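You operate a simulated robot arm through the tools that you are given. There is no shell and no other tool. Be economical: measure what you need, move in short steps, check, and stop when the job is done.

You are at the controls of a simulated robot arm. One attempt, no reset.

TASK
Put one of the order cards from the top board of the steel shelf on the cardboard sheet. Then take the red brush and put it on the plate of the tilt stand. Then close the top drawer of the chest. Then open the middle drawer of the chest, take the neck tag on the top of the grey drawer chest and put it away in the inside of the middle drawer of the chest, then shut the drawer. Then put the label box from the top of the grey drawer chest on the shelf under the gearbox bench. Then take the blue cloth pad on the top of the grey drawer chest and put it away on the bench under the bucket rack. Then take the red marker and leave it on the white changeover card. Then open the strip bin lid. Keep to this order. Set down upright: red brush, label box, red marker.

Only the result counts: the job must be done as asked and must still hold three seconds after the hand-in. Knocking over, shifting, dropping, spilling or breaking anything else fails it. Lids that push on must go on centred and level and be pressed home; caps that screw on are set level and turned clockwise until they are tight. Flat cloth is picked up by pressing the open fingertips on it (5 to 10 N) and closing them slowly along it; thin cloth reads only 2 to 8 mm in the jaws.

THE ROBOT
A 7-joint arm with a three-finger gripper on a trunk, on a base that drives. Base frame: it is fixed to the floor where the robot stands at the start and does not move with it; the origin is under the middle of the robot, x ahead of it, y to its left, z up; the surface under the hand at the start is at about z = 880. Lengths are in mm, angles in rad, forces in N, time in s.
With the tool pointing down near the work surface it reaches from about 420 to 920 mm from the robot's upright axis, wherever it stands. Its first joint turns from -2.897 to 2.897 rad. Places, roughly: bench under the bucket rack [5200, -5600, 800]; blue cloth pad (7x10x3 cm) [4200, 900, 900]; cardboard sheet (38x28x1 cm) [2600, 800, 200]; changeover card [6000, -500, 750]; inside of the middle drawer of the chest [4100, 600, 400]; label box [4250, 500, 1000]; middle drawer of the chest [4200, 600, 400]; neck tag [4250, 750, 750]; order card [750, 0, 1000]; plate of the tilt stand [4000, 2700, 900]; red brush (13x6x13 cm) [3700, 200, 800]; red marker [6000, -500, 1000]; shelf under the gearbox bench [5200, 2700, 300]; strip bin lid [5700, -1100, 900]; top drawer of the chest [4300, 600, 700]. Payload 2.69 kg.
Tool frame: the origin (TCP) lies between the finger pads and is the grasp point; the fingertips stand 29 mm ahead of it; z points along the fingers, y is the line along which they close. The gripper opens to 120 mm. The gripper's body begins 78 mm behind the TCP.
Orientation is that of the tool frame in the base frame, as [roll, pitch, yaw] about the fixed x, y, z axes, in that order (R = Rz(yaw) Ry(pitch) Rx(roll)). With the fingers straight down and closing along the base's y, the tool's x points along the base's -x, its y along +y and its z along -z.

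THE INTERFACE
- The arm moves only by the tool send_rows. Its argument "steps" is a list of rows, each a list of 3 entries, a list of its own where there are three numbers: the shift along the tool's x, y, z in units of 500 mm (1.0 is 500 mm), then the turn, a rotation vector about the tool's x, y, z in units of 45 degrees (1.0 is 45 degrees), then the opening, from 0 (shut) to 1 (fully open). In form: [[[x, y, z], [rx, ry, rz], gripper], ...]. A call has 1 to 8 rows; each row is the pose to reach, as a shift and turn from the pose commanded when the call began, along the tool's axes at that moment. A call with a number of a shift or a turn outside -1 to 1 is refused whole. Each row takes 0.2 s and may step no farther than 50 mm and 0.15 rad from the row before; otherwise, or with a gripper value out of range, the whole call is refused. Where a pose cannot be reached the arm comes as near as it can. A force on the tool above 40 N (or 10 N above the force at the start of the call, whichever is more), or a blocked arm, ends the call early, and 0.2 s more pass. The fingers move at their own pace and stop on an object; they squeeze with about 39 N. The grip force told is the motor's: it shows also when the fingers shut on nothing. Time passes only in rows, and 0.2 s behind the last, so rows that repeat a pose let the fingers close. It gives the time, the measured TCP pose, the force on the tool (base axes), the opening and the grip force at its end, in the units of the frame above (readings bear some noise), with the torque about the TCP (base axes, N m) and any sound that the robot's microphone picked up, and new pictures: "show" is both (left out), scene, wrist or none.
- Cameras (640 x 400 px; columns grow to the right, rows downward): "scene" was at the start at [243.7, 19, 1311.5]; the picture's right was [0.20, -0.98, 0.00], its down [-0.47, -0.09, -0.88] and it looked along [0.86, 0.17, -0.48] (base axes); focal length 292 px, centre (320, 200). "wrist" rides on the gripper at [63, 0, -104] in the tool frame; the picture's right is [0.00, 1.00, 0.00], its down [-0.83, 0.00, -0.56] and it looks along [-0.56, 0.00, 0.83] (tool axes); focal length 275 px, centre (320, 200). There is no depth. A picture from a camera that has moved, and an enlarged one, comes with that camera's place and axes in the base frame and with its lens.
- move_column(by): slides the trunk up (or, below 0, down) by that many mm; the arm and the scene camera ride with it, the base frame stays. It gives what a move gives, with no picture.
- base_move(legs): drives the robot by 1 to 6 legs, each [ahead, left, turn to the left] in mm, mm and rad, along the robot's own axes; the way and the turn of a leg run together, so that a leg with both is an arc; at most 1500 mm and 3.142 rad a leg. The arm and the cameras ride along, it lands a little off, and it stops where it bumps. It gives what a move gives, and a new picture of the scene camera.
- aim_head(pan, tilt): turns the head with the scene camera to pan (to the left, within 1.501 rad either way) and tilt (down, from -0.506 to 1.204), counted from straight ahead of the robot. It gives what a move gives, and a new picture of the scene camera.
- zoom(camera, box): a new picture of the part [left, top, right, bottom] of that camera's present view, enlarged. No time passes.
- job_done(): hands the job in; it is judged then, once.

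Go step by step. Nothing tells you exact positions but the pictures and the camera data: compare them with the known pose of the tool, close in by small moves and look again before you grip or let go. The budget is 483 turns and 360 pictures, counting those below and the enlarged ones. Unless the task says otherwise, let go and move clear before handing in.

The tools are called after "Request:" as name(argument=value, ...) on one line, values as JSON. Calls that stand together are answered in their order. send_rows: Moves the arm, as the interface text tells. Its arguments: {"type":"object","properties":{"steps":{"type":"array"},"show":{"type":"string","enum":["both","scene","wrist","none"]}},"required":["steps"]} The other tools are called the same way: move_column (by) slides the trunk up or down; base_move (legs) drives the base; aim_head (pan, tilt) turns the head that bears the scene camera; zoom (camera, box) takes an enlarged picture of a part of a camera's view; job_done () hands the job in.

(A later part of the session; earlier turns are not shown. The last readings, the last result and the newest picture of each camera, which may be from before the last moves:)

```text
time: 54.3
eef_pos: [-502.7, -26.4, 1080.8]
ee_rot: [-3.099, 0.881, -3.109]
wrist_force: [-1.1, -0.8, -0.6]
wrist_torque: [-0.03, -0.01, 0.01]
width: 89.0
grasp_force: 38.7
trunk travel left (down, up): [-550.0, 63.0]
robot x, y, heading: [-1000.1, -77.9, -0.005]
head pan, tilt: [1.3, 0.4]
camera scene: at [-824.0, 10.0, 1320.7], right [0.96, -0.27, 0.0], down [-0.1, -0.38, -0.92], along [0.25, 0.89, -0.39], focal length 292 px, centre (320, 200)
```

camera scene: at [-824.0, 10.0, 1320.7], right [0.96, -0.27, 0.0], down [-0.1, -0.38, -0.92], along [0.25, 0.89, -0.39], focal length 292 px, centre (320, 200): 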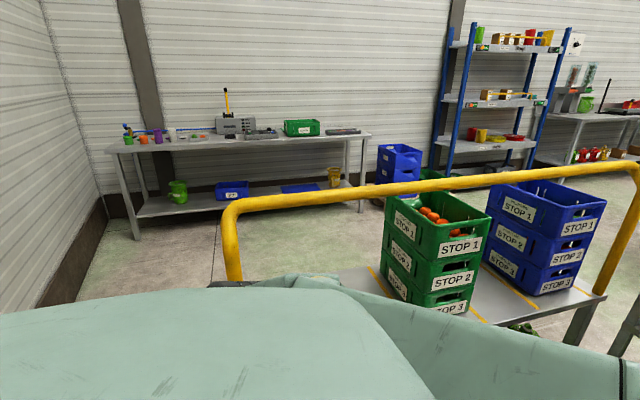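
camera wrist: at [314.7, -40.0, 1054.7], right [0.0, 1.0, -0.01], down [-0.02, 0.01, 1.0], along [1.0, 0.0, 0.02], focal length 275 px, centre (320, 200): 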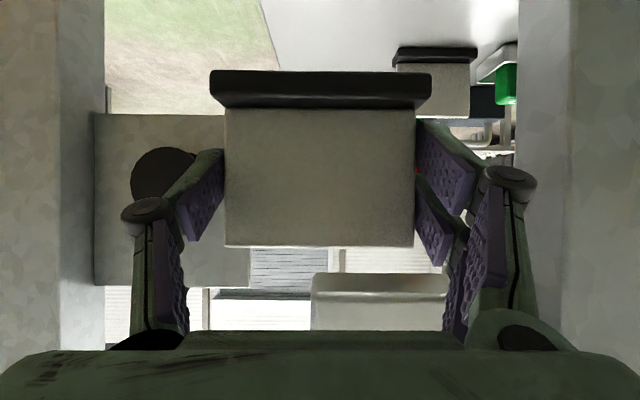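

The trolley ends at x≈−850. I'll go back, strafe left around it, then forward along a lane at y≈1870.

Request:
base_move(legs=[[-480, 0, 0], [0, 1000, 0], [0, 950, 0]])

Request:
aim_head(pan=0.0, tilt=0.3)

```text
time: 56.4
eef_pos: [-789.5, -24.9, 1079.9]
ee_rot: [-3.1, 0.882, -3.106]
wrist_force: [-0.9, -0.6, -1.9]
wrist_torque: [0.0, 0.02, 0.0]
width: 89.3
grasp_force: 39.1
trunk travel left (down, up): [-550.0, 63.0]
robot x, y, heading: [-1289.9, -80.0, 0.004]
head pan, tilt: [1.3, 0.4]
stopped in leg 1: the robot was blocked; the commanded pose is now the measured one
camera scene: at [-1111.7, 10.9, 1320.7], right [0.96, -0.26, 0.0], down [-0.1, -0.38, -0.92], along [0.24, 0.89, -0.39], focal length 292 px, centre (320, 200)
```

scene: 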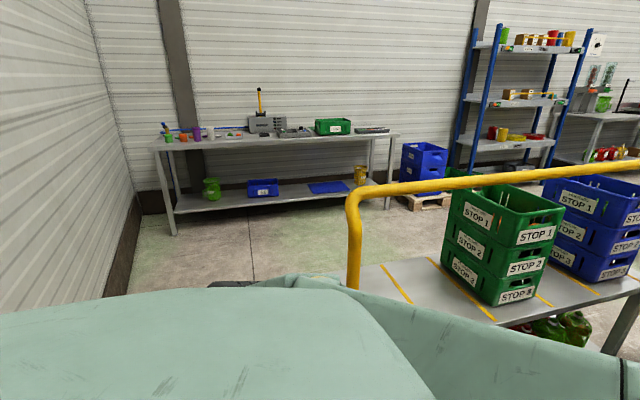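

```text
time: 57.9
eef_pos: [-788.6, -25.9, 1079.5]
ee_rot: [-3.101, 0.882, -3.106]
wrist_force: [0.2, -0.4, -1.4]
wrist_torque: [-0.01, 0.01, 0.02]
width: 89.0
grasp_force: 38.5
trunk travel left (down, up): [-550.0, 63.0]
robot x, y, heading: [-1288.4, -80.3, 0.006]
head pan, tilt: [0.0, 0.3]
camera scene: at [-1042.9, -78.1, 1330.0], right [0.0, -1.0, 0.0], down [-0.3, 0.0, -0.96], along [0.96, 0.0, -0.3], focal length 292 px, centre (320, 200)
```

scene: 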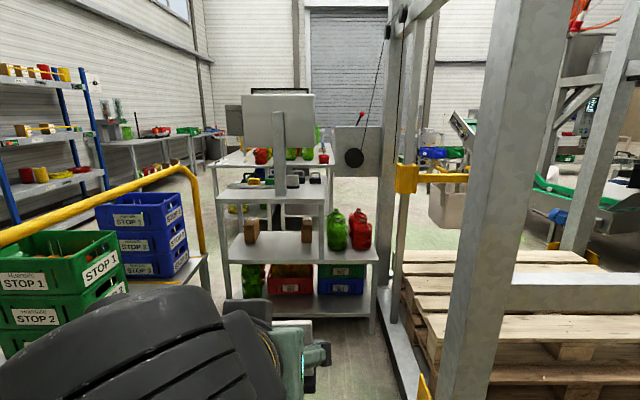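

Blocked by the barrier behind. I'll go forward a bit, turn left to face +y, and drive through the gap past the trolley's end.

Request:
base_move(legs=[[120, 0, 0], [0, 0, 1.571], [0, 70, 0]])

```text
time: 63.8
eef_pos: [-1292.5, 422.7, 1080.4]
ee_rot: [-3.099, 0.882, -1.542]
wrist_force: [0.2, 0.4, -0.1]
wrist_torque: [0.01, -0.02, -0.02]
width: 71.9
grasp_force: 0.1
trunk travel left (down, up): [-550.0, 63.0]
robot x, y, heading: [-1237.7, -80.6, 1.568]
head pan, tilt: [0.0, 0.3]
camera scene: at [-1240.9, 171.0, 1330.0], right [1.0, 0.0, 0.0], down [0.0, -0.3, -0.96], along [0.0, 0.96, -0.3], focal length 292 px, centre (320, 200)
```

scene: 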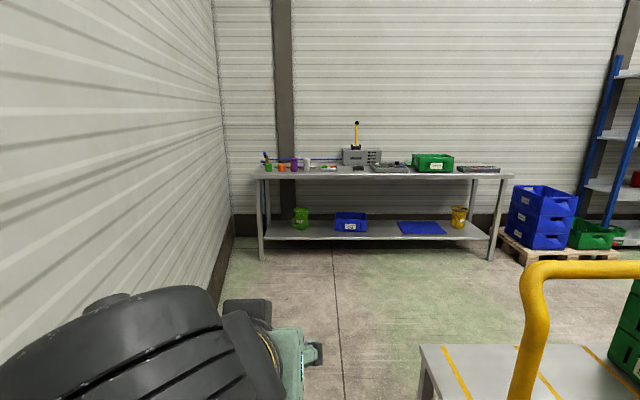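

The gripper reads empty: the card slipped out during the turn. I'll look for it.

Request:
send_rows(steps=[[[0, 0, 0], [0, 0, 0], 0.6]], show="wrist")

Request:
aim_head(pan=-0.5, tilt=1.1)

Request:
aim_head(pan=-1.4, tilt=0.7)

```text
time: 64.2
eef_pos: [-1292.5, 424.1, 1080.7]
ee_rot: [-3.098, 0.883, -1.542]
wrist_force: [0.5, 0.6, -0.5]
wrist_torque: [0.0, 0.0, 0.0]
width: 71.8
grasp_force: 0.0
trunk travel left (down, up): [-550.0, 63.0]
robot x, y, heading: [-1238.6, -77.7, 1.562]
head pan, tilt: [0.0, 0.3]
camera wrist: at [-1293.5, 302.7, 1096.5], right [-1.0, 0.0, -0.03], down [-0.03, 0.1, 0.99], along [0.0, 0.99, -0.1], focal length 275 px, centre (320, 200)
```

wrist: 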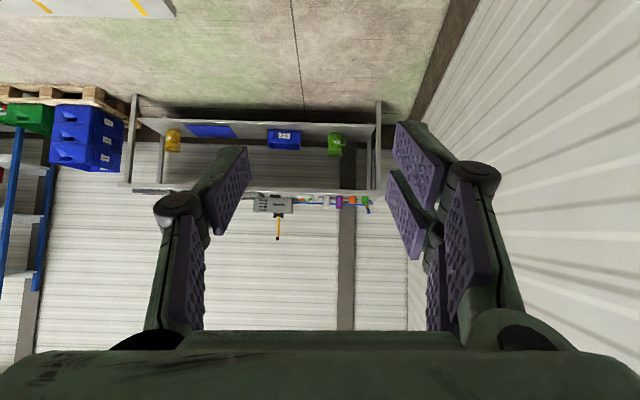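

```text
time: 65.4
eef_pos: [-1292.3, 422.4, 1080.1]
ee_rot: [-3.098, 0.882, -1.541]
wrist_force: [-0.7, 0.1, -0.4]
wrist_torque: [0.0, 0.0, -0.02]
width: 72.2
grasp_force: 0.0
trunk travel left (down, up): [-550.0, 63.0]
robot x, y, heading: [-1243.8, -82.3, 1.57]
head pan, tilt: [-0.499, 1.1]
camera scene: at [-1210.6, 133.0, 1263.9], right [0.88, -0.48, 0.0], down [-0.43, -0.78, -0.45], along [0.22, 0.4, -0.89], focal length 292 px, centre (320, 200)
```

scene: 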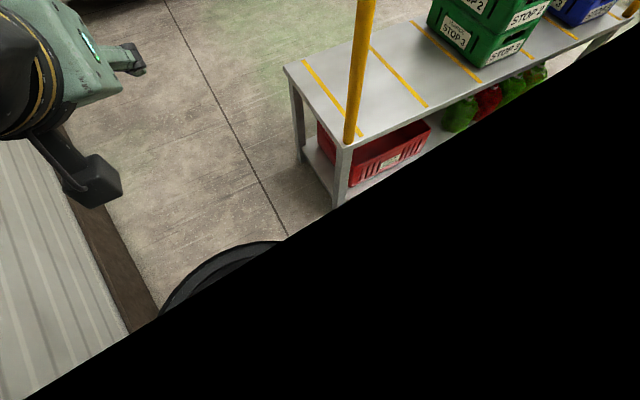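

```text
time: 66.6
eef_pos: [-1291.2, 422.7, 1080.3]
ee_rot: [-3.1, 0.88, -1.541]
wrist_force: [0.4, 0.4, 0.2]
wrist_torque: [0.0, 0.02, -0.05]
width: 72.0
grasp_force: 0.1
trunk travel left (down, up): [-550.0, 63.0]
robot x, y, heading: [-1244.3, -79.3, 1.565]
head pan, tilt: [-1.4, 0.7]
camera scene: at [-1157.2, 91.9, 1293.8], right [0.17, -0.99, 0.0], down [-0.64, -0.11, -0.76], along [0.75, 0.13, -0.64], focal length 292 px, centre (320, 200)
```

scene: 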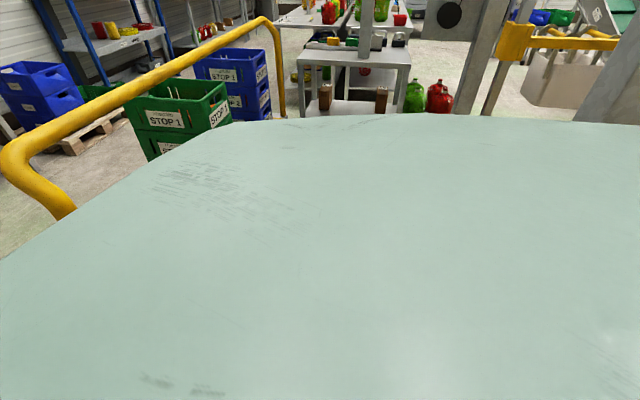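

Not visible from here (hidden behind the body). I'll drive ahead past the trolley, turn around and look back.

Request:
base_move(legs=[[1400, 0, 0], [300, 0, 0], [0, 0, 1.6], [0, 0, 1.5]])

Request:
aim_head(pan=0.2, tilt=0.5)

```text
time: 83.0
eef_pos: [-1189.5, 1115.5, 1080.0]
ee_rot: [-3.1, 0.88, 1.555]
wrist_force: [-0.2, 0.0, 0.4]
wrist_torque: [0.01, 0.03, -0.01]
width: 72.1
grasp_force: 0.1
trunk travel left (down, up): [-550.0, 63.0]
robot x, y, heading: [-1220.2, 1616.2, -1.615]
head pan, tilt: [-1.4, 0.7]
camera scene: at [-1311.9, 1454.1, 1293.9], right [-0.12, 0.99, 0.0], down [0.64, 0.08, -0.76], along [-0.76, -0.09, -0.64], focal length 292 px, centre (320, 200)
```

scene: 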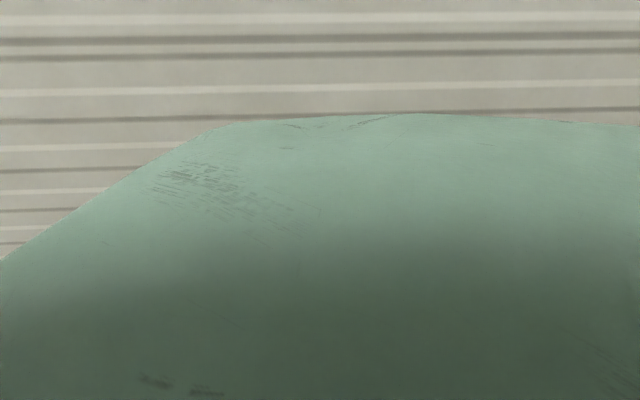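

```text
time: 84.6
eef_pos: [-1190.7, 1115.8, 1079.8]
ee_rot: [-3.1, 0.883, 1.555]
wrist_force: [0.2, 0.0, -0.3]
wrist_torque: [-0.02, 0.01, 0.0]
width: 72.1
grasp_force: 0.0
trunk travel left (down, up): [-550.0, 63.0]
robot x, y, heading: [-1216.8, 1619.5, -1.619]
head pan, tilt: [0.201, 0.499]
camera scene: at [-1213.8, 1374.6, 1311.6], right [-0.99, -0.15, 0.0], down [-0.07, 0.47, -0.88], along [0.13, -0.87, -0.48], focal length 292 px, centre (320, 200)
```

scene: 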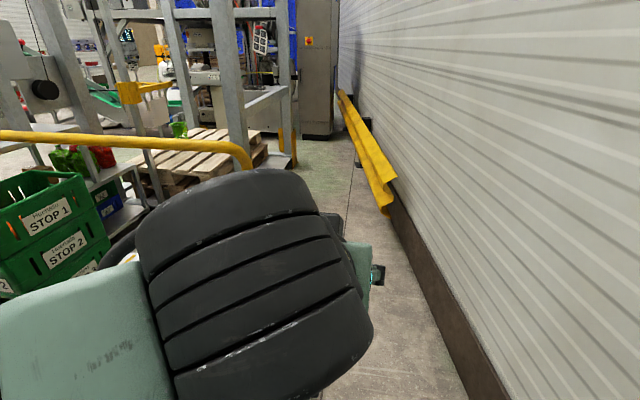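

I'll use the wrist camera for the floor ahead.

Request:
send_rows(steps=[[[0, 0, 0], [0, 0.15, 0], 0.6], [[0, 0, 0], [0, 0.3, 0], 0.6]], show="wrist")

Request:
zoom(camera="scene", box=[80, 80, 400, 280])

```text
time: 85.2
eef_pos: [-1188.8, 1115.4, 1080.3]
ee_rot: [-3.108, 0.645, 1.543]
wrist_force: [-0.3, 0.1, 0.4]
wrist_torque: [0.0, 0.01, 0.01]
width: 72.1
grasp_force: 0.1
trunk travel left (down, up): [-550.0, 63.0]
robot x, y, heading: [-1218.4, 1615.4, -1.616]
head pan, tilt: [0.201, 0.499]
camera wrist: at [-1183.9, 1228.8, 1124.1], right [1.0, -0.04, -0.03], down [0.01, -0.33, 0.94], along [-0.05, -0.94, -0.33], focal length 275 px, centre (320, 200)
```

wrist: 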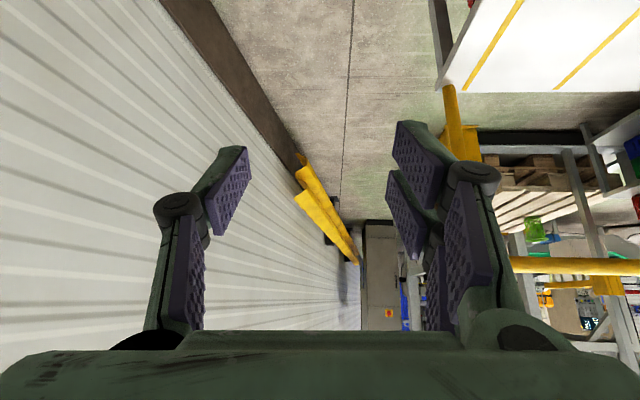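

```text
2.00 times, centred on (240, 180) of scene
camera zoom: at [-1213.8, 1374.4, 1311.5], right [-0.99, -0.15, 0.0], down [-0.07, 0.47, -0.88], along [0.13, -0.87, -0.48], focal length 584 px, centre (480, 240)
```

zoom: 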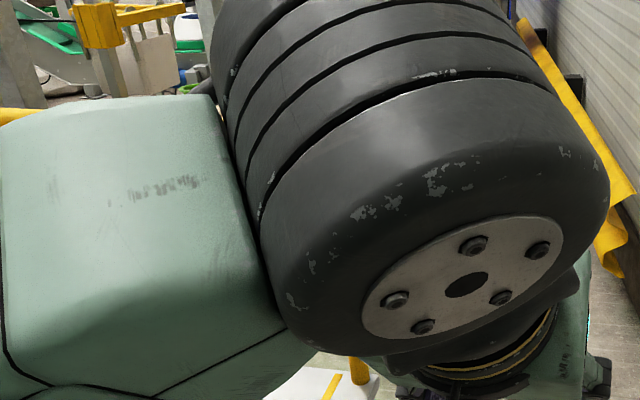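

Request:
zoom(camera="wrist", box=[290, 60, 530, 260])

Request:
base_move(legs=[[600, 0, 0]])

Request:
send_rows(steps=[[[0.06, 0, -0.06], [0, 0.15, 0], 1], [[0.06, 0, -0.06], [0, 0.3, 0], 1]], show="wrist")

```text
2.00 times, centred on (410, 160) of wrist
camera zoom: at [-1183.9, 1228.8, 1124.1], right [1.0, -0.04, -0.03], down [0.01, -0.33, 0.94], along [-0.05, -0.94, -0.33], focal length 551 px, centre (140, 280)
```

zoom: 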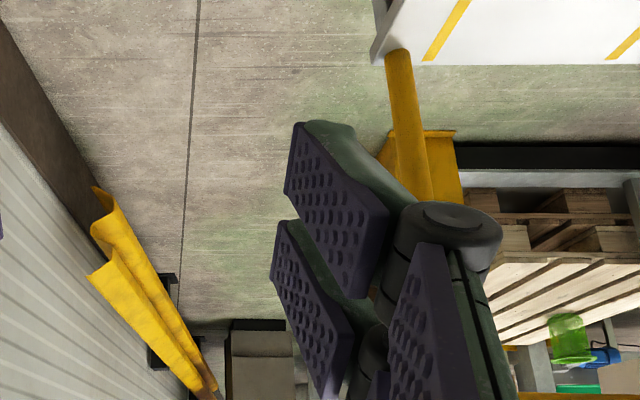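

```text
time: 88.6
eef_pos: [-1220.1, 518.0, 1080.8]
ee_rot: [-3.108, 0.644, 1.54]
wrist_force: [-0.1, -0.5, -0.1]
wrist_torque: [0.0, 0.0, 0.01]
width: 71.8
grasp_force: 0.1
trunk travel left (down, up): [-550.0, 63.0]
robot x, y, heading: [-1251.0, 1020.4, -1.622]
head pan, tilt: [0.201, 0.499]
camera scene: at [-1243.7, 777.4, 1311.5], right [-0.99, -0.15, 0.0], down [-0.07, 0.47, -0.88], along [0.13, -0.87, -0.48], focal length 292 px, centre (320, 200)
```

scene: 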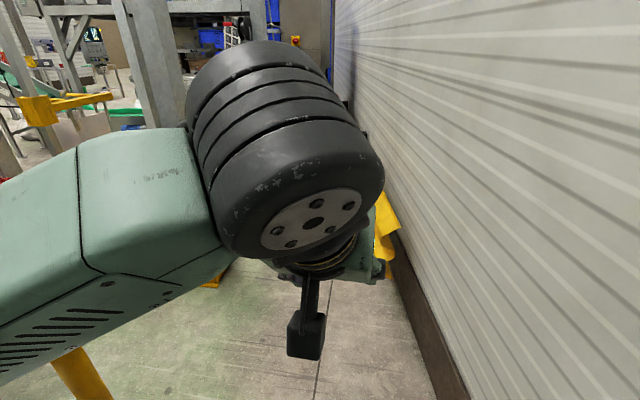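

```text
time: 89.2
eef_pos: [-1217.8, 561.0, 1085.5]
ee_rot: [-3.111, 0.408, 1.53]
wrist_force: [0.1, 0.3, 0.7]
wrist_torque: [-0.02, 0.01, -0.01]
width: 115.3
grasp_force: 0.1
trunk travel left (down, up): [-550.0, 63.0]
robot x, y, heading: [-1250.1, 1024.5, -1.623]
head pan, tilt: [0.201, 0.499]
camera wrist: at [-1212.2, 660.6, 1155.5], right [1.0, -0.05, -0.03], down [0.0, -0.54, 0.84], along [-0.05, -0.84, -0.54], focal length 275 px, centre (320, 200)
```

wrist: 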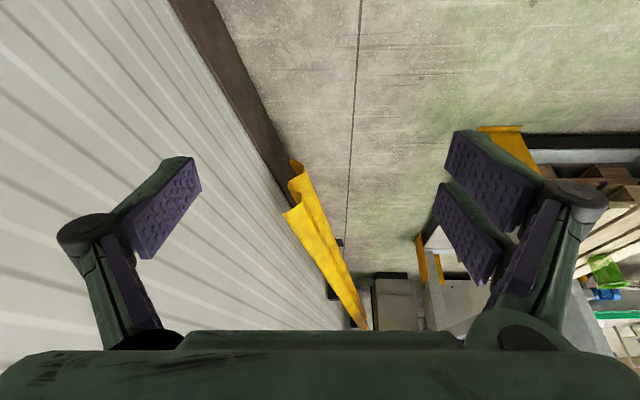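

Request:
aim_head(pan=1.0, tilt=0.7)

Request:
aim_head(pan=-0.3, tilt=0.6)

```text
time: 90.3
eef_pos: [-1217.5, 559.7, 1085.2]
ee_rot: [-3.112, 0.413, 1.533]
wrist_force: [0.1, 0.0, 0.8]
wrist_torque: [-0.01, 0.02, 0.02]
width: 119.8
grasp_force: 0.0
trunk travel left (down, up): [-550.0, 63.0]
robot x, y, heading: [-1251.9, 1018.1, -1.616]
head pan, tilt: [1.0, 0.7]
camera scene: at [-1188.3, 818.0, 1293.9], right [-0.58, -0.81, 0.0], down [-0.52, 0.38, -0.77], along [0.62, -0.45, -0.64], focal length 292 px, centre (320, 200)
```

scene: 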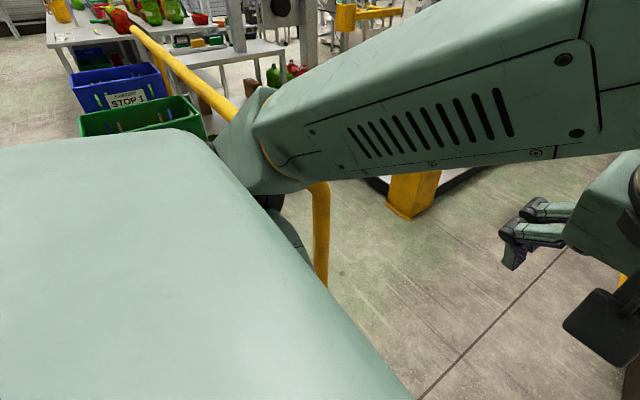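

```text
time: 91.8
eef_pos: [-1217.4, 561.9, 1086.5]
ee_rot: [-3.112, 0.412, 1.531]
wrist_force: [0.4, 0.5, -0.8]
wrist_torque: [0.0, 0.03, -0.02]
width: 120.1
grasp_force: 0.0
trunk travel left (down, up): [-550.0, 63.0]
robot x, y, heading: [-1248.0, 1023.5, -1.618]
head pan, tilt: [-0.3, 0.6]
camera scene: at [-1287.7, 784.5, 1302.5], right [-0.94, 0.34, 0.0], down [0.19, 0.53, -0.83], along [-0.28, -0.78, -0.56], focal length 292 px, centre (320, 200)
```

scene: 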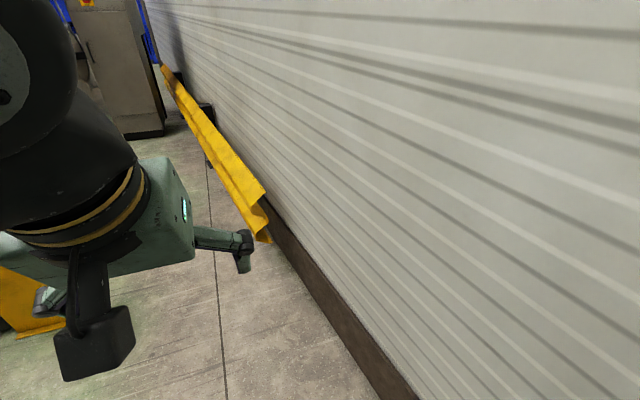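

I'll yaw the hand to the left so the wrist camera looks at the floor by the trolley's front.

Request:
send_rows(steps=[[[0, 0, 0], [-0.07, 0, -0.16], 1], [[0, 0, 0], [-0.14, 0, -0.32], 1], [[0, 0, 0], [-0.21, 0, -0.48], 1], [[0, 0, 0], [-0.28, 0, -0.64], 1], [[0, 0, 0], [-0.34, 0, -0.78], 1], [[0, 0, 0], [-0.4, 0, -0.917], 1]], show="wrist")

```text
time: 93.2
eef_pos: [-1212.9, 559.5, 1082.2]
ee_rot: [-3.089, 0.358, 2.33]
wrist_force: [-0.1, -1.0, 0.5]
wrist_torque: [0.02, 0.0, -0.02]
width: 120.0
grasp_force: 0.0
trunk travel left (down, up): [-550.0, 63.0]
robot x, y, heading: [-1249.5, 1022.6, -1.618]
head pan, tilt: [-0.3, 0.6]
camera wrist: at [-1275.5, 633.5, 1157.1], right [0.74, 0.68, -0.05], down [0.43, -0.4, 0.81], along [0.53, -0.62, -0.58], focal length 275 px, centre (320, 200)
```

wrist: 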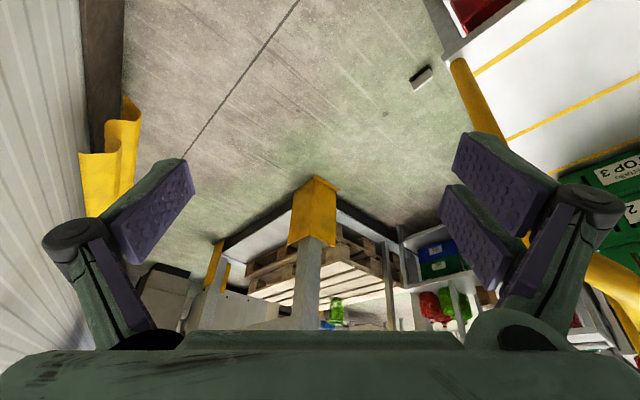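

Found it: the card lies on the floor at about (−543, 400). Zooming.

Request:
zoom(camera="wrist", box=[370, 40, 470, 110])

```text
5.71 times, centred on (420, 75) of wrist
camera zoom: at [-1275.5, 633.5, 1157.1], right [0.74, 0.68, -0.05], down [0.43, -0.4, 0.81], along [0.53, -0.62, -0.58], focal length 1573 px, centre (-251, 914)
```

zoom: 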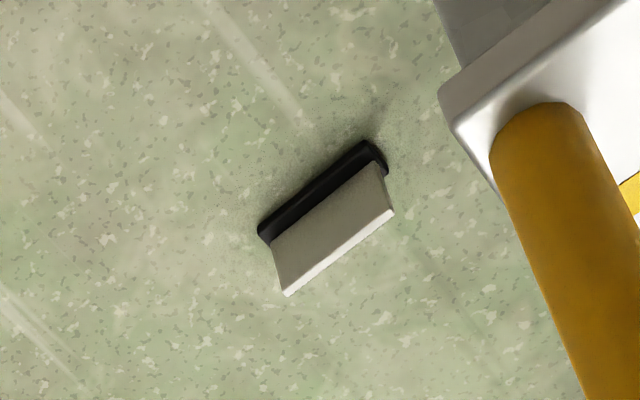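

The card stands on the floor at about (−552, 405), foot along y. I'll get to it from the corridor side with my right hand side towards it, so the elbow stays clear of the trolley: drive down, turn to face −x, and reverse in.

Request:
base_move(legs=[[0, 0, 0.047], [1080, 0, 0], [0, 290, 0], [0, 0, -1.571]])

Request:
aim_head(pan=-0.7, tilt=0.4)

```text
time: 105.5
eef_pos: [-1418.4, -109.2, 1082.1]
ee_rot: [-3.092, 0.358, 0.799]
wrist_force: [0.1, 0.7, -0.5]
wrist_torque: [-0.02, 0.01, 0.0]
width: 119.8
grasp_force: 0.1
trunk travel left (down, up): [-550.0, 63.0]
robot x, y, heading: [-957.7, -50.8, -3.14]
head pan, tilt: [-0.3, 0.6]
camera scene: at [-1200.1, -24.6, 1302.5], right [0.29, 0.96, 0.0], down [0.54, -0.17, -0.83], along [-0.79, 0.24, -0.56], focal length 292 px, centre (320, 200)
```

scene: 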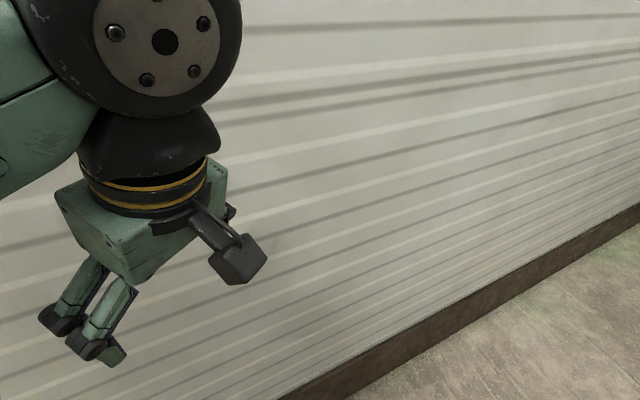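

```text
time: 106.4
eef_pos: [-1418.5, -108.8, 1082.3]
ee_rot: [-3.091, 0.353, 0.799]
wrist_force: [0.4, -0.7, -0.4]
wrist_torque: [-0.02, 0.02, -0.02]
width: 120.2
grasp_force: 0.0
trunk travel left (down, up): [-550.0, 63.0]
robot x, y, heading: [-956.4, -52.4, -3.138]
head pan, tilt: [-0.7, 0.4]
camera scene: at [-1186.6, 8.9, 1320.7], right [0.64, 0.77, 0.0], down [0.3, -0.25, -0.92], along [-0.71, 0.59, -0.39], focal length 292 px, centre (320, 200)
```

scene: 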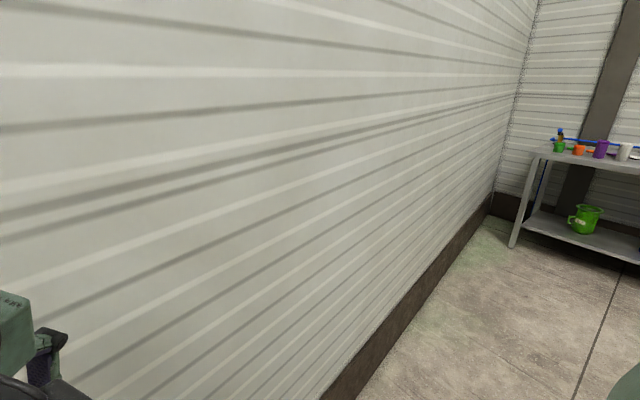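

Request:
base_move(legs=[[0, 30, 0], [-930, 0, 0]])

Request:
aim_head(pan=-0.75, tilt=0.9)

```text
time: 111.8
eef_pos: [-486.7, -139.7, 1082.4]
ee_rot: [-3.091, 0.354, 0.805]
wrist_force: [-0.2, 0.5, -0.1]
wrist_torque: [0.05, -0.03, 0.03]
width: 120.0
grasp_force: 0.0
trunk travel left (down, up): [-550.0, 63.0]
robot x, y, heading: [-29.0, -78.5, -3.139]
head pan, tilt: [-0.7, 0.4]
camera scene: at [-254.8, -19.4, 1320.8], right [0.64, 0.77, 0.0], down [0.3, -0.25, -0.92], along [-0.71, 0.59, -0.39], focal length 292 px, centre (320, 200)
```

scene: 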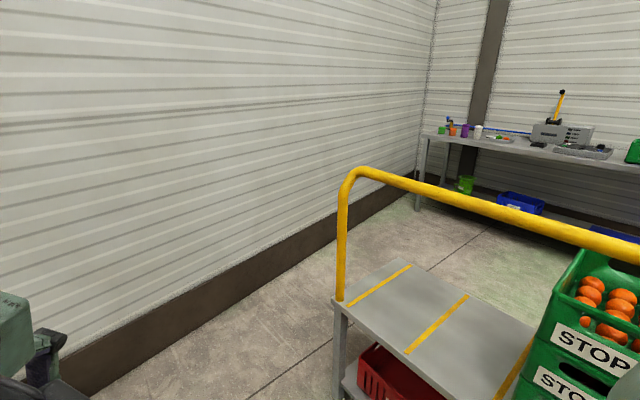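

```text
time: 112.7
eef_pos: [-486.1, -139.3, 1083.1]
ee_rot: [-3.089, 0.352, 0.807]
wrist_force: [0.0, 0.3, 0.8]
wrist_torque: [-0.02, -0.02, 0.0]
width: 120.1
grasp_force: 0.1
trunk travel left (down, up): [-550.0, 63.0]
robot x, y, heading: [-23.4, -76.2, -3.138]
head pan, tilt: [-0.75, 0.901]
camera scene: at [-239.3, -27.5, 1277.8], right [0.68, 0.74, 0.0], down [0.58, -0.53, -0.62], along [-0.46, 0.42, -0.78], focal length 292 px, centre (320, 200)
```

scene: 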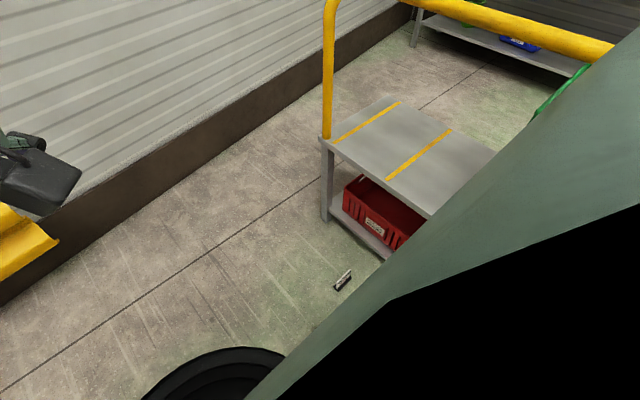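

Card confirmed at about (−565, 408), with the trolley legs at y≈597. I'll lower the trunk and level the tool.

Request:
move_column(by=-550)

Request:
send_rows(steps=[[[0, 0, 0], [-0.02, 0.15, 0], 1], [[0, 0, 0], [-0.04, 0.3, 0], 1], [[0, 0, 0], [-0.064, 0.45, 0], 1]], show="none")

```text
refused: -550 is not a number from -400 to 400
```

```text
time: 113.5
eef_pos: [-486.0, -139.3, 1082.0]
ee_rot: [-3.141, -0.001, 0.797]
wrist_force: [-0.4, 0.3, -1.0]
wrist_torque: [0.0, 0.0, -0.03]
width: 119.9
grasp_force: 0.2
trunk travel left (down, up): [-550.0, 63.0]
robot x, y, heading: [-26.6, -78.3, -3.138]
head pan, tilt: [-0.75, 0.901]
```

Request:
move_column(by=-400)

Request:
move_column(by=-150)

Request:
send_rows(steps=[[[0.057, -0.0715, 0], [0, 0, 0], 1], [[0.114, -0.143, 0], [0, 0, 0], 1], [[0.171, -0.215, 0], [0, 0, 0], 1], [[0.228, -0.286, 0], [0, 0, 0], 1], [[0.285, -0.358, 0], [0, 0, 0], 1], [[0.341, -0.429, 0], [0, 0, 0], 1]], show="scene")

```text
time: 117.3
eef_pos: [-487.2, -139.2, 682.2]
ee_rot: [-3.141, 0.002, 0.795]
wrist_force: [0.0, 0.0, -0.3]
wrist_torque: [-0.02, 0.0, 0.01]
width: 119.8
grasp_force: 0.1
trunk travel left (down, up): [-150.0, 463.0]
robot x, y, heading: [-28.1, -81.4, -3.142]
head pan, tilt: [-0.75, 0.901]
```

```text
time: 119.3
eef_pos: [-485.7, -137.3, 614.4]
ee_rot: [-3.14, 0.004, 0.794]
wrist_force: [-0.1, -0.8, 0.1]
wrist_torque: [-0.01, -0.02, 0.0]
width: 120.1
grasp_force: 0.1
trunk travel left (down, up): [-78.0, 535.0]
robot x, y, heading: [-28.0, -79.6, -3.135]
head pan, tilt: [-0.75, 0.901]
stopped: the arm was blocked; the commanded pose is now the measured one
```

```text
time: 120.7
eef_pos: [-518.5, 135.1, 614.9]
ee_rot: [-3.138, 0.007, 0.799]
wrist_force: [-0.4, -0.1, -0.9]
wrist_torque: [0.04, 0.0, 0.02]
width: 119.9
grasp_force: 0.0
trunk travel left (down, up): [-78.0, 535.0]
robot x, y, heading: [-27.2, -78.6, -3.132]
head pan, tilt: [-0.75, 0.901]
camera scene: at [-235.8, -26.2, 809.1], right [0.68, 0.74, -0.01], down [0.57, -0.53, -0.62], along [-0.46, 0.42, -0.78], focal length 292 px, centre (320, 200)
```

scene: 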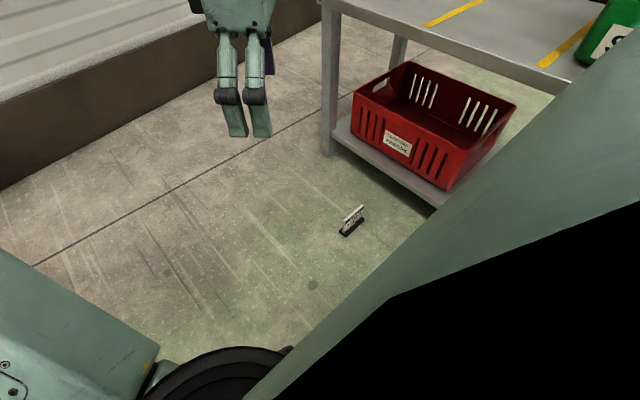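

Request:
send_rows(steps=[[[0.057, -0.0715, 0.05], [0, 0, -0.127], 1], [[0.114, -0.143, 0.1], [0, 0, -0.254], 1], [[0.171, -0.215, 0.14], [0, 0, -0.381], 1], [[0.228, -0.286, 0.18], [0, 0, -0.51], 1], [[0.285, -0.358, 0.22], [0, 0, -0.63], 1], [[0.341, -0.429, 0.26], [0, 0, -0.74], 1], [[0.341, -0.429, 0.34], [0, 0, -0.764], 1]])

Request:
move_column(by=-75)

```text
refused: row 1 steps farther than a row can; nothing moved
```

```text
time: 122.0
eef_pos: [-516.1, 135.9, 615.1]
ee_rot: [-3.137, 0.013, 0.791]
wrist_force: [0.5, -0.4, -0.2]
wrist_torque: [0.0, 0.05, -0.02]
width: 120.1
grasp_force: 0.0
trunk travel left (down, up): [-78.0, 536.0]
robot x, y, heading: [-25.5, -78.7, -3.136]
head pan, tilt: [-0.75, 0.901]
stopped: the arm was blocked; the commanded pose is now the measured one
```

Request:
send_rows(steps=[[[0.04, -0.055, 0.05], [0, 0, -0.127], 1], [[0.08, -0.11, 0.1], [0, 0, -0.254], 1], [[0.12, -0.165, 0.15], [0, 0, -0.381], 1], [[0.17, -0.22, 0.2], [0, 0, -0.51], 1], [[0.22, -0.275, 0.24], [0, 0, -0.63], 1], [[0.26, -0.33, 0.28], [0, 0, -0.74], 1], [[0.3, -0.39, 0.33], [0, 0, -0.764], 1], [[0.341, -0.429, 0.39], [0, 0, -0.764], 1]])

```text
time: 123.8
eef_pos: [-551.4, 407.1, 420.3]
ee_rot: [-3.133, 0.007, 1.392]
wrist_force: [0.9, 0.3, 0.0]
wrist_torque: [-0.05, -0.01, -0.04]
width: 119.7
grasp_force: 0.0
trunk travel left (down, up): [-78.0, 536.0]
robot x, y, heading: [-23.8, -77.2, -3.139]
head pan, tilt: [-0.75, 0.901]
camera scene: at [-237.3, -27.8, 809.3], right [0.68, 0.74, 0.0], down [0.57, -0.53, -0.62], along [-0.46, 0.42, -0.78], focal length 292 px, centre (320, 200)
camera wrist: at [-540.0, 470.5, 522.9], right [0.98, -0.17, -0.01], down [-0.14, -0.82, 0.56], along [-0.11, -0.55, -0.83], focal length 275 px, centre (320, 200)
```

scene: 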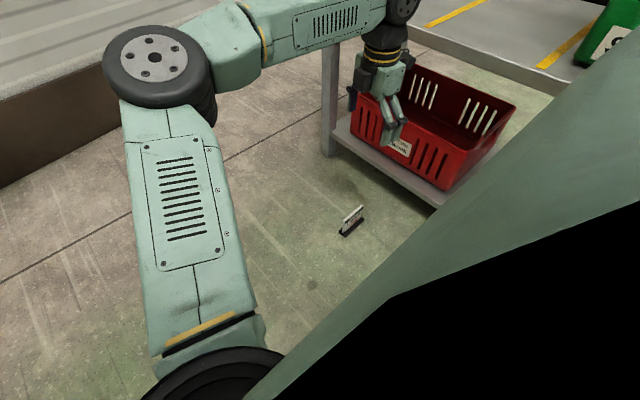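
wrist: 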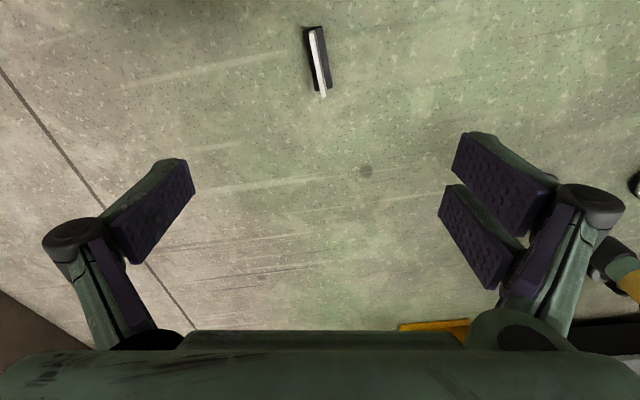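

Card centre (−562, 410), foot line along y. I'll turn the last 10° and descend to z≈150, then check.

Request:
send_rows(steps=[[[0.0, -0.01, 0.09], [0, 0, -0.1], 1], [[0.002, -0.022, 0.18], [0, 0, -0.223], 1], [[0.002, -0.022, 0.27], [0, 0, -0.223], 1], [[0.002, -0.022, 0.36], [0, 0, -0.223], 1], [[0.002, -0.022, 0.45], [0, 0, -0.223], 1], [[0.002, -0.022, 0.54], [0, 0, -0.223], 1]])

```text
time: 125.2
eef_pos: [-564.3, 409.2, 149.0]
ee_rot: [-3.131, 0.001, 1.564]
wrist_force: [0.3, -0.1, -0.5]
wrist_torque: [0.01, 0.03, -0.03]
width: 119.9
grasp_force: 0.0
trunk travel left (down, up): [-78.0, 536.0]
robot x, y, heading: [-25.0, -79.0, -3.135]
head pan, tilt: [-0.75, 0.901]
camera scene: at [-237.3, -27.8, 809.3], right [0.68, 0.74, 0.0], down [0.57, -0.53, -0.62], along [-0.46, 0.42, -0.78], focal length 292 px, centre (320, 200)
camera wrist: at [-564.0, 473.9, 252.3], right [1.0, 0.0, -0.01], down [0.0, -0.83, 0.56], along [-0.01, -0.56, -0.83], focal length 275 px, centre (320, 200)
```

scene: 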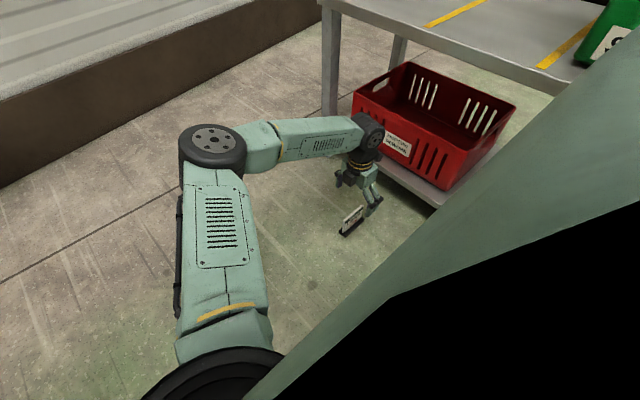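
wrist: 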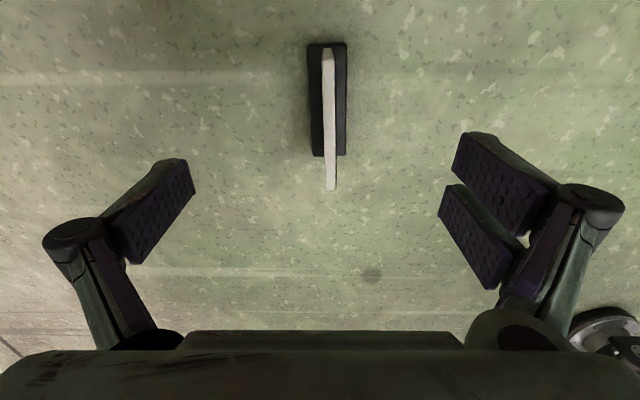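

Well aligned. Final descent onto the plate (x≈−559, y≈413) and close.

Request:
send_rows(steps=[[[0.008, 0.01, 0.08], [0, 0, 0], 1], [[0.008, 0.01, 0.16], [0, 0, 0], 1], [[0.008, 0.01, 0.198], [0, 0, 0], 0.8], [[0.008, 0.01, 0.198], [0, 0, 0], 0.5], [[0.008, 0.01, 0.198], [0, 0, 0], 0.3], [[0.008, 0.01, 0.198], [0, 0, 0], 0.1], [[0.008, 0.01, 0.198], [0, 0, 0], 0], [[0.008, 0.01, 0.198], [0, 0, 0], 0]], show="wrist")

```text
time: 127.0
eef_pos: [-566.6, 415.2, 65.5]
ee_rot: [-3.114, -0.004, 1.563]
wrist_force: [-0.4, -0.2, -0.1]
wrist_torque: [-0.01, 0.0, 0.04]
width: 27.9
grasp_force: 1.7
trunk travel left (down, up): [-78.0, 536.0]
robot x, y, heading: [-29.8, -77.7, -3.137]
head pan, tilt: [-0.75, 0.901]
camera wrist: at [-564.4, 479.4, 168.1], right [1.0, 0.0, -0.03], down [0.01, -0.83, 0.55], along [-0.02, -0.55, -0.83], focal length 275 px, centre (320, 200)
```

wrist: 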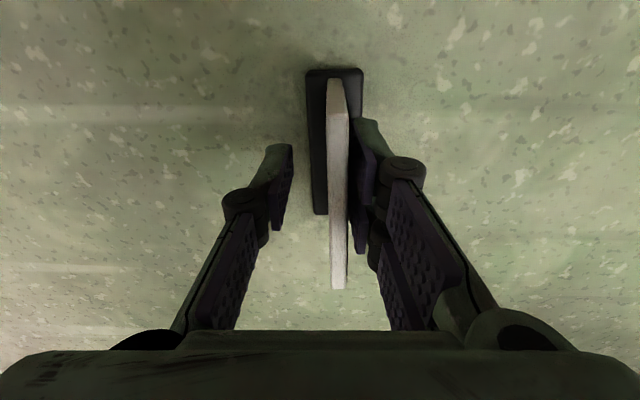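

Request:
send_rows(steps=[[[0, 0.01, 0], [0, 0, 0], 0], [[0, 0.012, 0], [0, 0, 0], 0], [[0, 0.012, 0], [0, 0, 0], 0], [[0, 0.012, 0], [0, 0, 0], 0]], show="wrist")

```text
time: 128.0
eef_pos: [-561.3, 414.6, 63.7]
ee_rot: [-3.113, -0.002, 1.564]
wrist_force: [-0.6, 0.3, 2.0]
wrist_torque: [0.11, 0.01, 0.05]
width: 7.3
grasp_force: 35.3
trunk travel left (down, up): [-78.0, 536.0]
robot x, y, heading: [-25.8, -79.0, -3.142]
head pan, tilt: [-0.75, 0.901]
camera wrist: at [-558.1, 478.9, 167.7], right [1.0, 0.0, -0.03], down [0.01, -0.83, 0.55], along [-0.02, -0.55, -0.83], focal length 275 px, centre (320, 200)
```

wrist: 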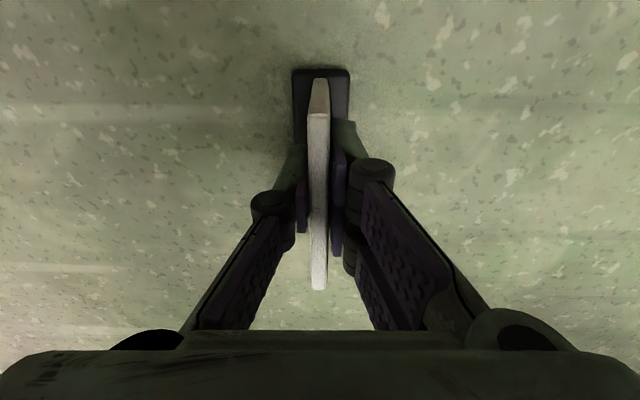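

Firm grip on the plate now (7 mm, 35 N). Lift and swing the hand back in front of the robot.

Request:
send_rows(steps=[[[0, 0, -0.08], [0, 0, 0], 0], [[0, 0, -0.16], [0, 0, 0], 0], [[0, 0, -0.25], [0, 0, 0], 0], [[0, 0, -0.34], [0, 0, 0], 0], [[0, 0, -0.43], [0, 0, 0], 0], [[0, 0, -0.52], [0, 0, 0], 0], [[0, 0, -0.61], [0, 0, 0], 0], [[0, 0, -0.7], [0, 0, 0], 0]], show="wrist")

Request:
send_rows(steps=[[[-0.08, 0.02, -0.02], [0, 0, 0.1], 0], [[-0.16, 0.04, -0.04], [0, 0, 0.2], 0], [[-0.24, 0.06, -0.06], [0, 0, 0.3], 0], [[-0.32, 0.08, -0.08], [0, 0, 0.4], 0], [[-0.4, 0.1, -0.1], [0, 0, 0.5], 0], [[-0.48, 0.12, -0.12], [0, 0, 0.6], 0], [[-0.56, 0.13, -0.14], [0, 0, 0.7], 0], [[-0.64, 0.14, -0.16], [0, 0, 0.8], 0]], show="none")

```text
time: 129.8
eef_pos: [-549.4, 414.7, 403.0]
ee_rot: [-3.127, 0.001, 1.564]
wrist_force: [-0.8, 0.2, -0.9]
wrist_torque: [0.02, -0.01, -0.01]
width: 7.2
grasp_force: 34.7
trunk travel left (down, up): [-78.0, 536.0]
robot x, y, heading: [-25.9, -80.8, -3.137]
head pan, tilt: [-0.75, 0.901]
camera wrist: at [-549.6, 479.2, 506.2], right [1.0, 0.0, -0.01], down [0.01, -0.83, 0.56], along [-0.01, -0.56, -0.83], focal length 275 px, centre (320, 200)
```

wrist: 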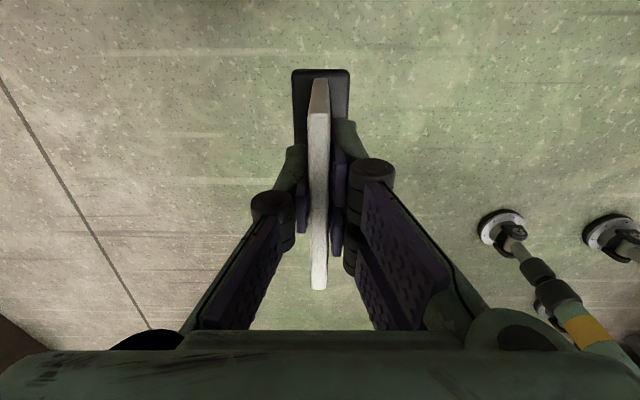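

```text
time: 131.6
eef_pos: [-482.4, 94.0, 482.0]
ee_rot: [-3.136, 0.007, 0.933]
wrist_force: [0.7, 0.0, -0.9]
wrist_torque: [0.01, -0.05, 0.02]
width: 7.6
grasp_force: 35.2
trunk travel left (down, up): [-78.0, 536.0]
robot x, y, heading: [-29.9, -77.2, -3.138]
head pan, tilt: [-0.75, 0.901]
```

Request:
send_rows(steps=[[[-0.07, 0.05, 0], [0, 0, 0], 0], [[-0.14, 0.1, 0], [0, 0, 0], 0], [[-0.21, 0.15, 0], [0, 0, 0], 0], [[-0.273, 0.2, 0], [0, 0, 0], 0]], show="none")

Request:
move_column(by=400)

Request:
aim_head(pan=0, tilt=0.3)

Request:
base_move(legs=[[960, 0, 0], [0, 0, -0.8], [0, 0, -0.77], [0, 240, 0]])

```text
time: 132.6
eef_pos: [-482.6, -76.3, 483.0]
ee_rot: [-3.135, 0.009, 0.934]
wrist_force: [-0.8, 0.6, -1.0]
wrist_torque: [-0.01, 0.02, 0.0]
width: 7.4
grasp_force: 36.1
trunk travel left (down, up): [-78.0, 536.0]
robot x, y, heading: [-23.8, -78.1, -3.136]
head pan, tilt: [-0.75, 0.901]
```

```text
time: 136.4
eef_pos: [-483.0, -76.8, 877.3]
ee_rot: [-3.141, 0.006, 0.936]
wrist_force: [-0.3, 0.7, -1.2]
wrist_torque: [0.03, -0.02, 0.0]
width: 7.4
grasp_force: 35.3
trunk travel left (down, up): [-478.0, 136.0]
robot x, y, heading: [-27.9, -76.3, -3.134]
head pan, tilt: [-0.75, 0.901]
```

```text
time: 137.6
eef_pos: [-483.4, -75.1, 878.6]
ee_rot: [-3.138, 0.008, 0.937]
wrist_force: [0.5, -0.3, -1.0]
wrist_torque: [-0.02, 0.02, 0.0]
width: 7.5
grasp_force: 36.0
trunk travel left (down, up): [-478.0, 136.0]
robot x, y, heading: [-26.0, -77.3, -3.136]
head pan, tilt: [0.0, 0.3]
camera scene: at [-277.2, -79.2, 1257.4], right [-0.01, 1.0, 0.0], down [0.3, 0.0, -0.96], along [-0.96, 0.0, -0.3], focal length 292 px, centre (320, 200)
```

scene: 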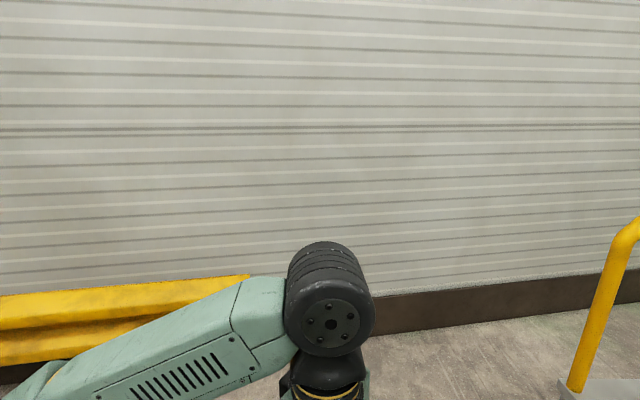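

```text
time: 148.9
eef_pos: [-1232.1, 369.0, 877.6]
ee_rot: [-3.138, 0.006, -0.633]
wrist_force: [-0.5, -0.2, -0.8]
wrist_torque: [-0.04, -0.01, 0.01]
width: 7.5
grasp_force: 35.5
trunk travel left (down, up): [-478.0, 136.0]
robot x, y, heading: [-1235.7, -88.8, 1.582]
head pan, tilt: [0.0, 0.3]
camera scene: at [-1236.6, 162.5, 1257.5], right [1.0, 0.01, 0.0], down [0.0, -0.3, -0.96], along [-0.01, 0.96, -0.3], focal length 292 px, centre (320, 200)
```

scene: 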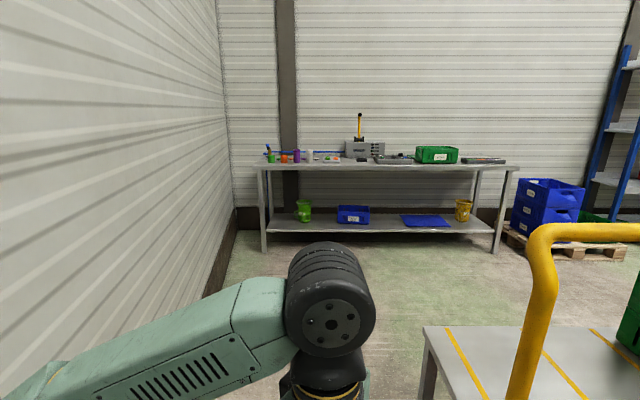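

Still held. Drive up past the trolley and turn toward +x.

Request:
base_move(legs=[[1000, 0, 0], [950, 0, 0], [0, 0, -0.8], [0, 0, -0.78]])

```text
time: 162.9
eef_pos: [-811.8, 1860.8, 877.0]
ee_rot: [-3.14, 0.007, -2.193]
wrist_force: [0.6, 0.5, -0.4]
wrist_torque: [0.0, 0.02, -0.05]
width: 7.5
grasp_force: 35.7
trunk travel left (down, up): [-478.0, 136.0]
robot x, y, heading: [-1270.6, 1858.7, 0.017]
head pan, tilt: [0.0, 0.3]
camera scene: at [-1021.4, 1862.6, 1257.5], right [0.02, -1.0, 0.0], down [-0.3, -0.01, -0.96], along [0.96, 0.02, -0.3], focal length 292 px, centre (320, 200)
```

scene: 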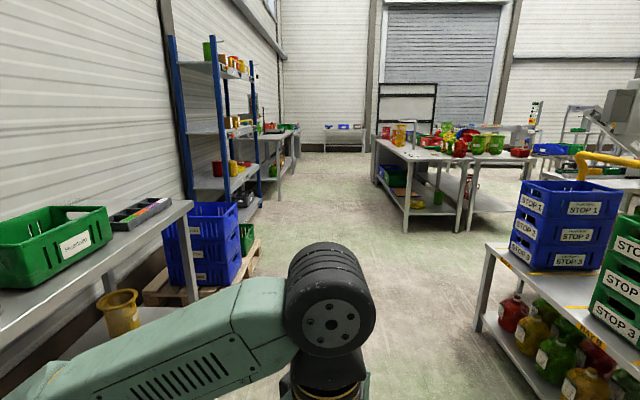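

Clear lane ahead. Driving forward.

Request:
base_move(legs=[[1500, 0, -0.017], [900, -50, 0]])

Request:
aim_head(pan=-0.5, tilt=0.3)

```text
time: 174.6
eef_pos: [1583.9, 1811.3, 877.1]
ee_rot: [-3.141, 0.007, -2.216]
wrist_force: [0.7, 0.0, -1.1]
wrist_torque: [-0.03, 0.04, -0.03]
width: 7.2
grasp_force: 35.6
trunk travel left (down, up): [-478.0, 136.0]
robot x, y, heading: [1125.3, 1820.4, -0.003]
head pan, tilt: [0.0, 0.3]
camera scene: at [1375.2, 1819.2, 1257.4], right [0.0, -1.0, 0.0], down [-0.3, 0.0, -0.96], along [0.96, 0.0, -0.3], focal length 292 px, centre (320, 200)
```

scene: 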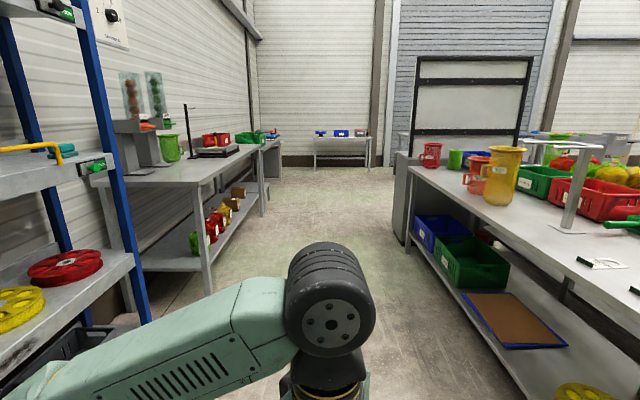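

```text
time: 175.6
eef_pos: [1582.9, 1813.4, 877.5]
ee_rot: [-3.14, 0.008, -2.215]
wrist_force: [0.4, -0.2, -0.7]
wrist_torque: [-0.02, -0.03, 0.03]
width: 7.5
grasp_force: 35.4
trunk travel left (down, up): [-478.0, 136.0]
robot x, y, heading: [1129.5, 1816.1, -0.003]
head pan, tilt: [-0.499, 0.3]
camera scene: at [1363.6, 1774.6, 1257.5], right [-0.48, -0.88, 0.0], down [-0.26, 0.14, -0.96], along [0.84, -0.46, -0.3], focal length 292 px, centre (320, 200)
```

scene: 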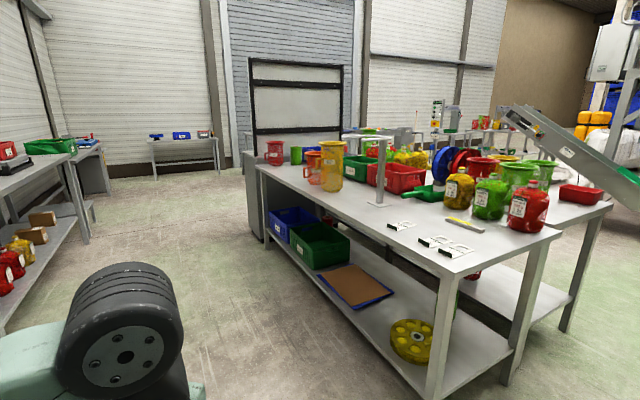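

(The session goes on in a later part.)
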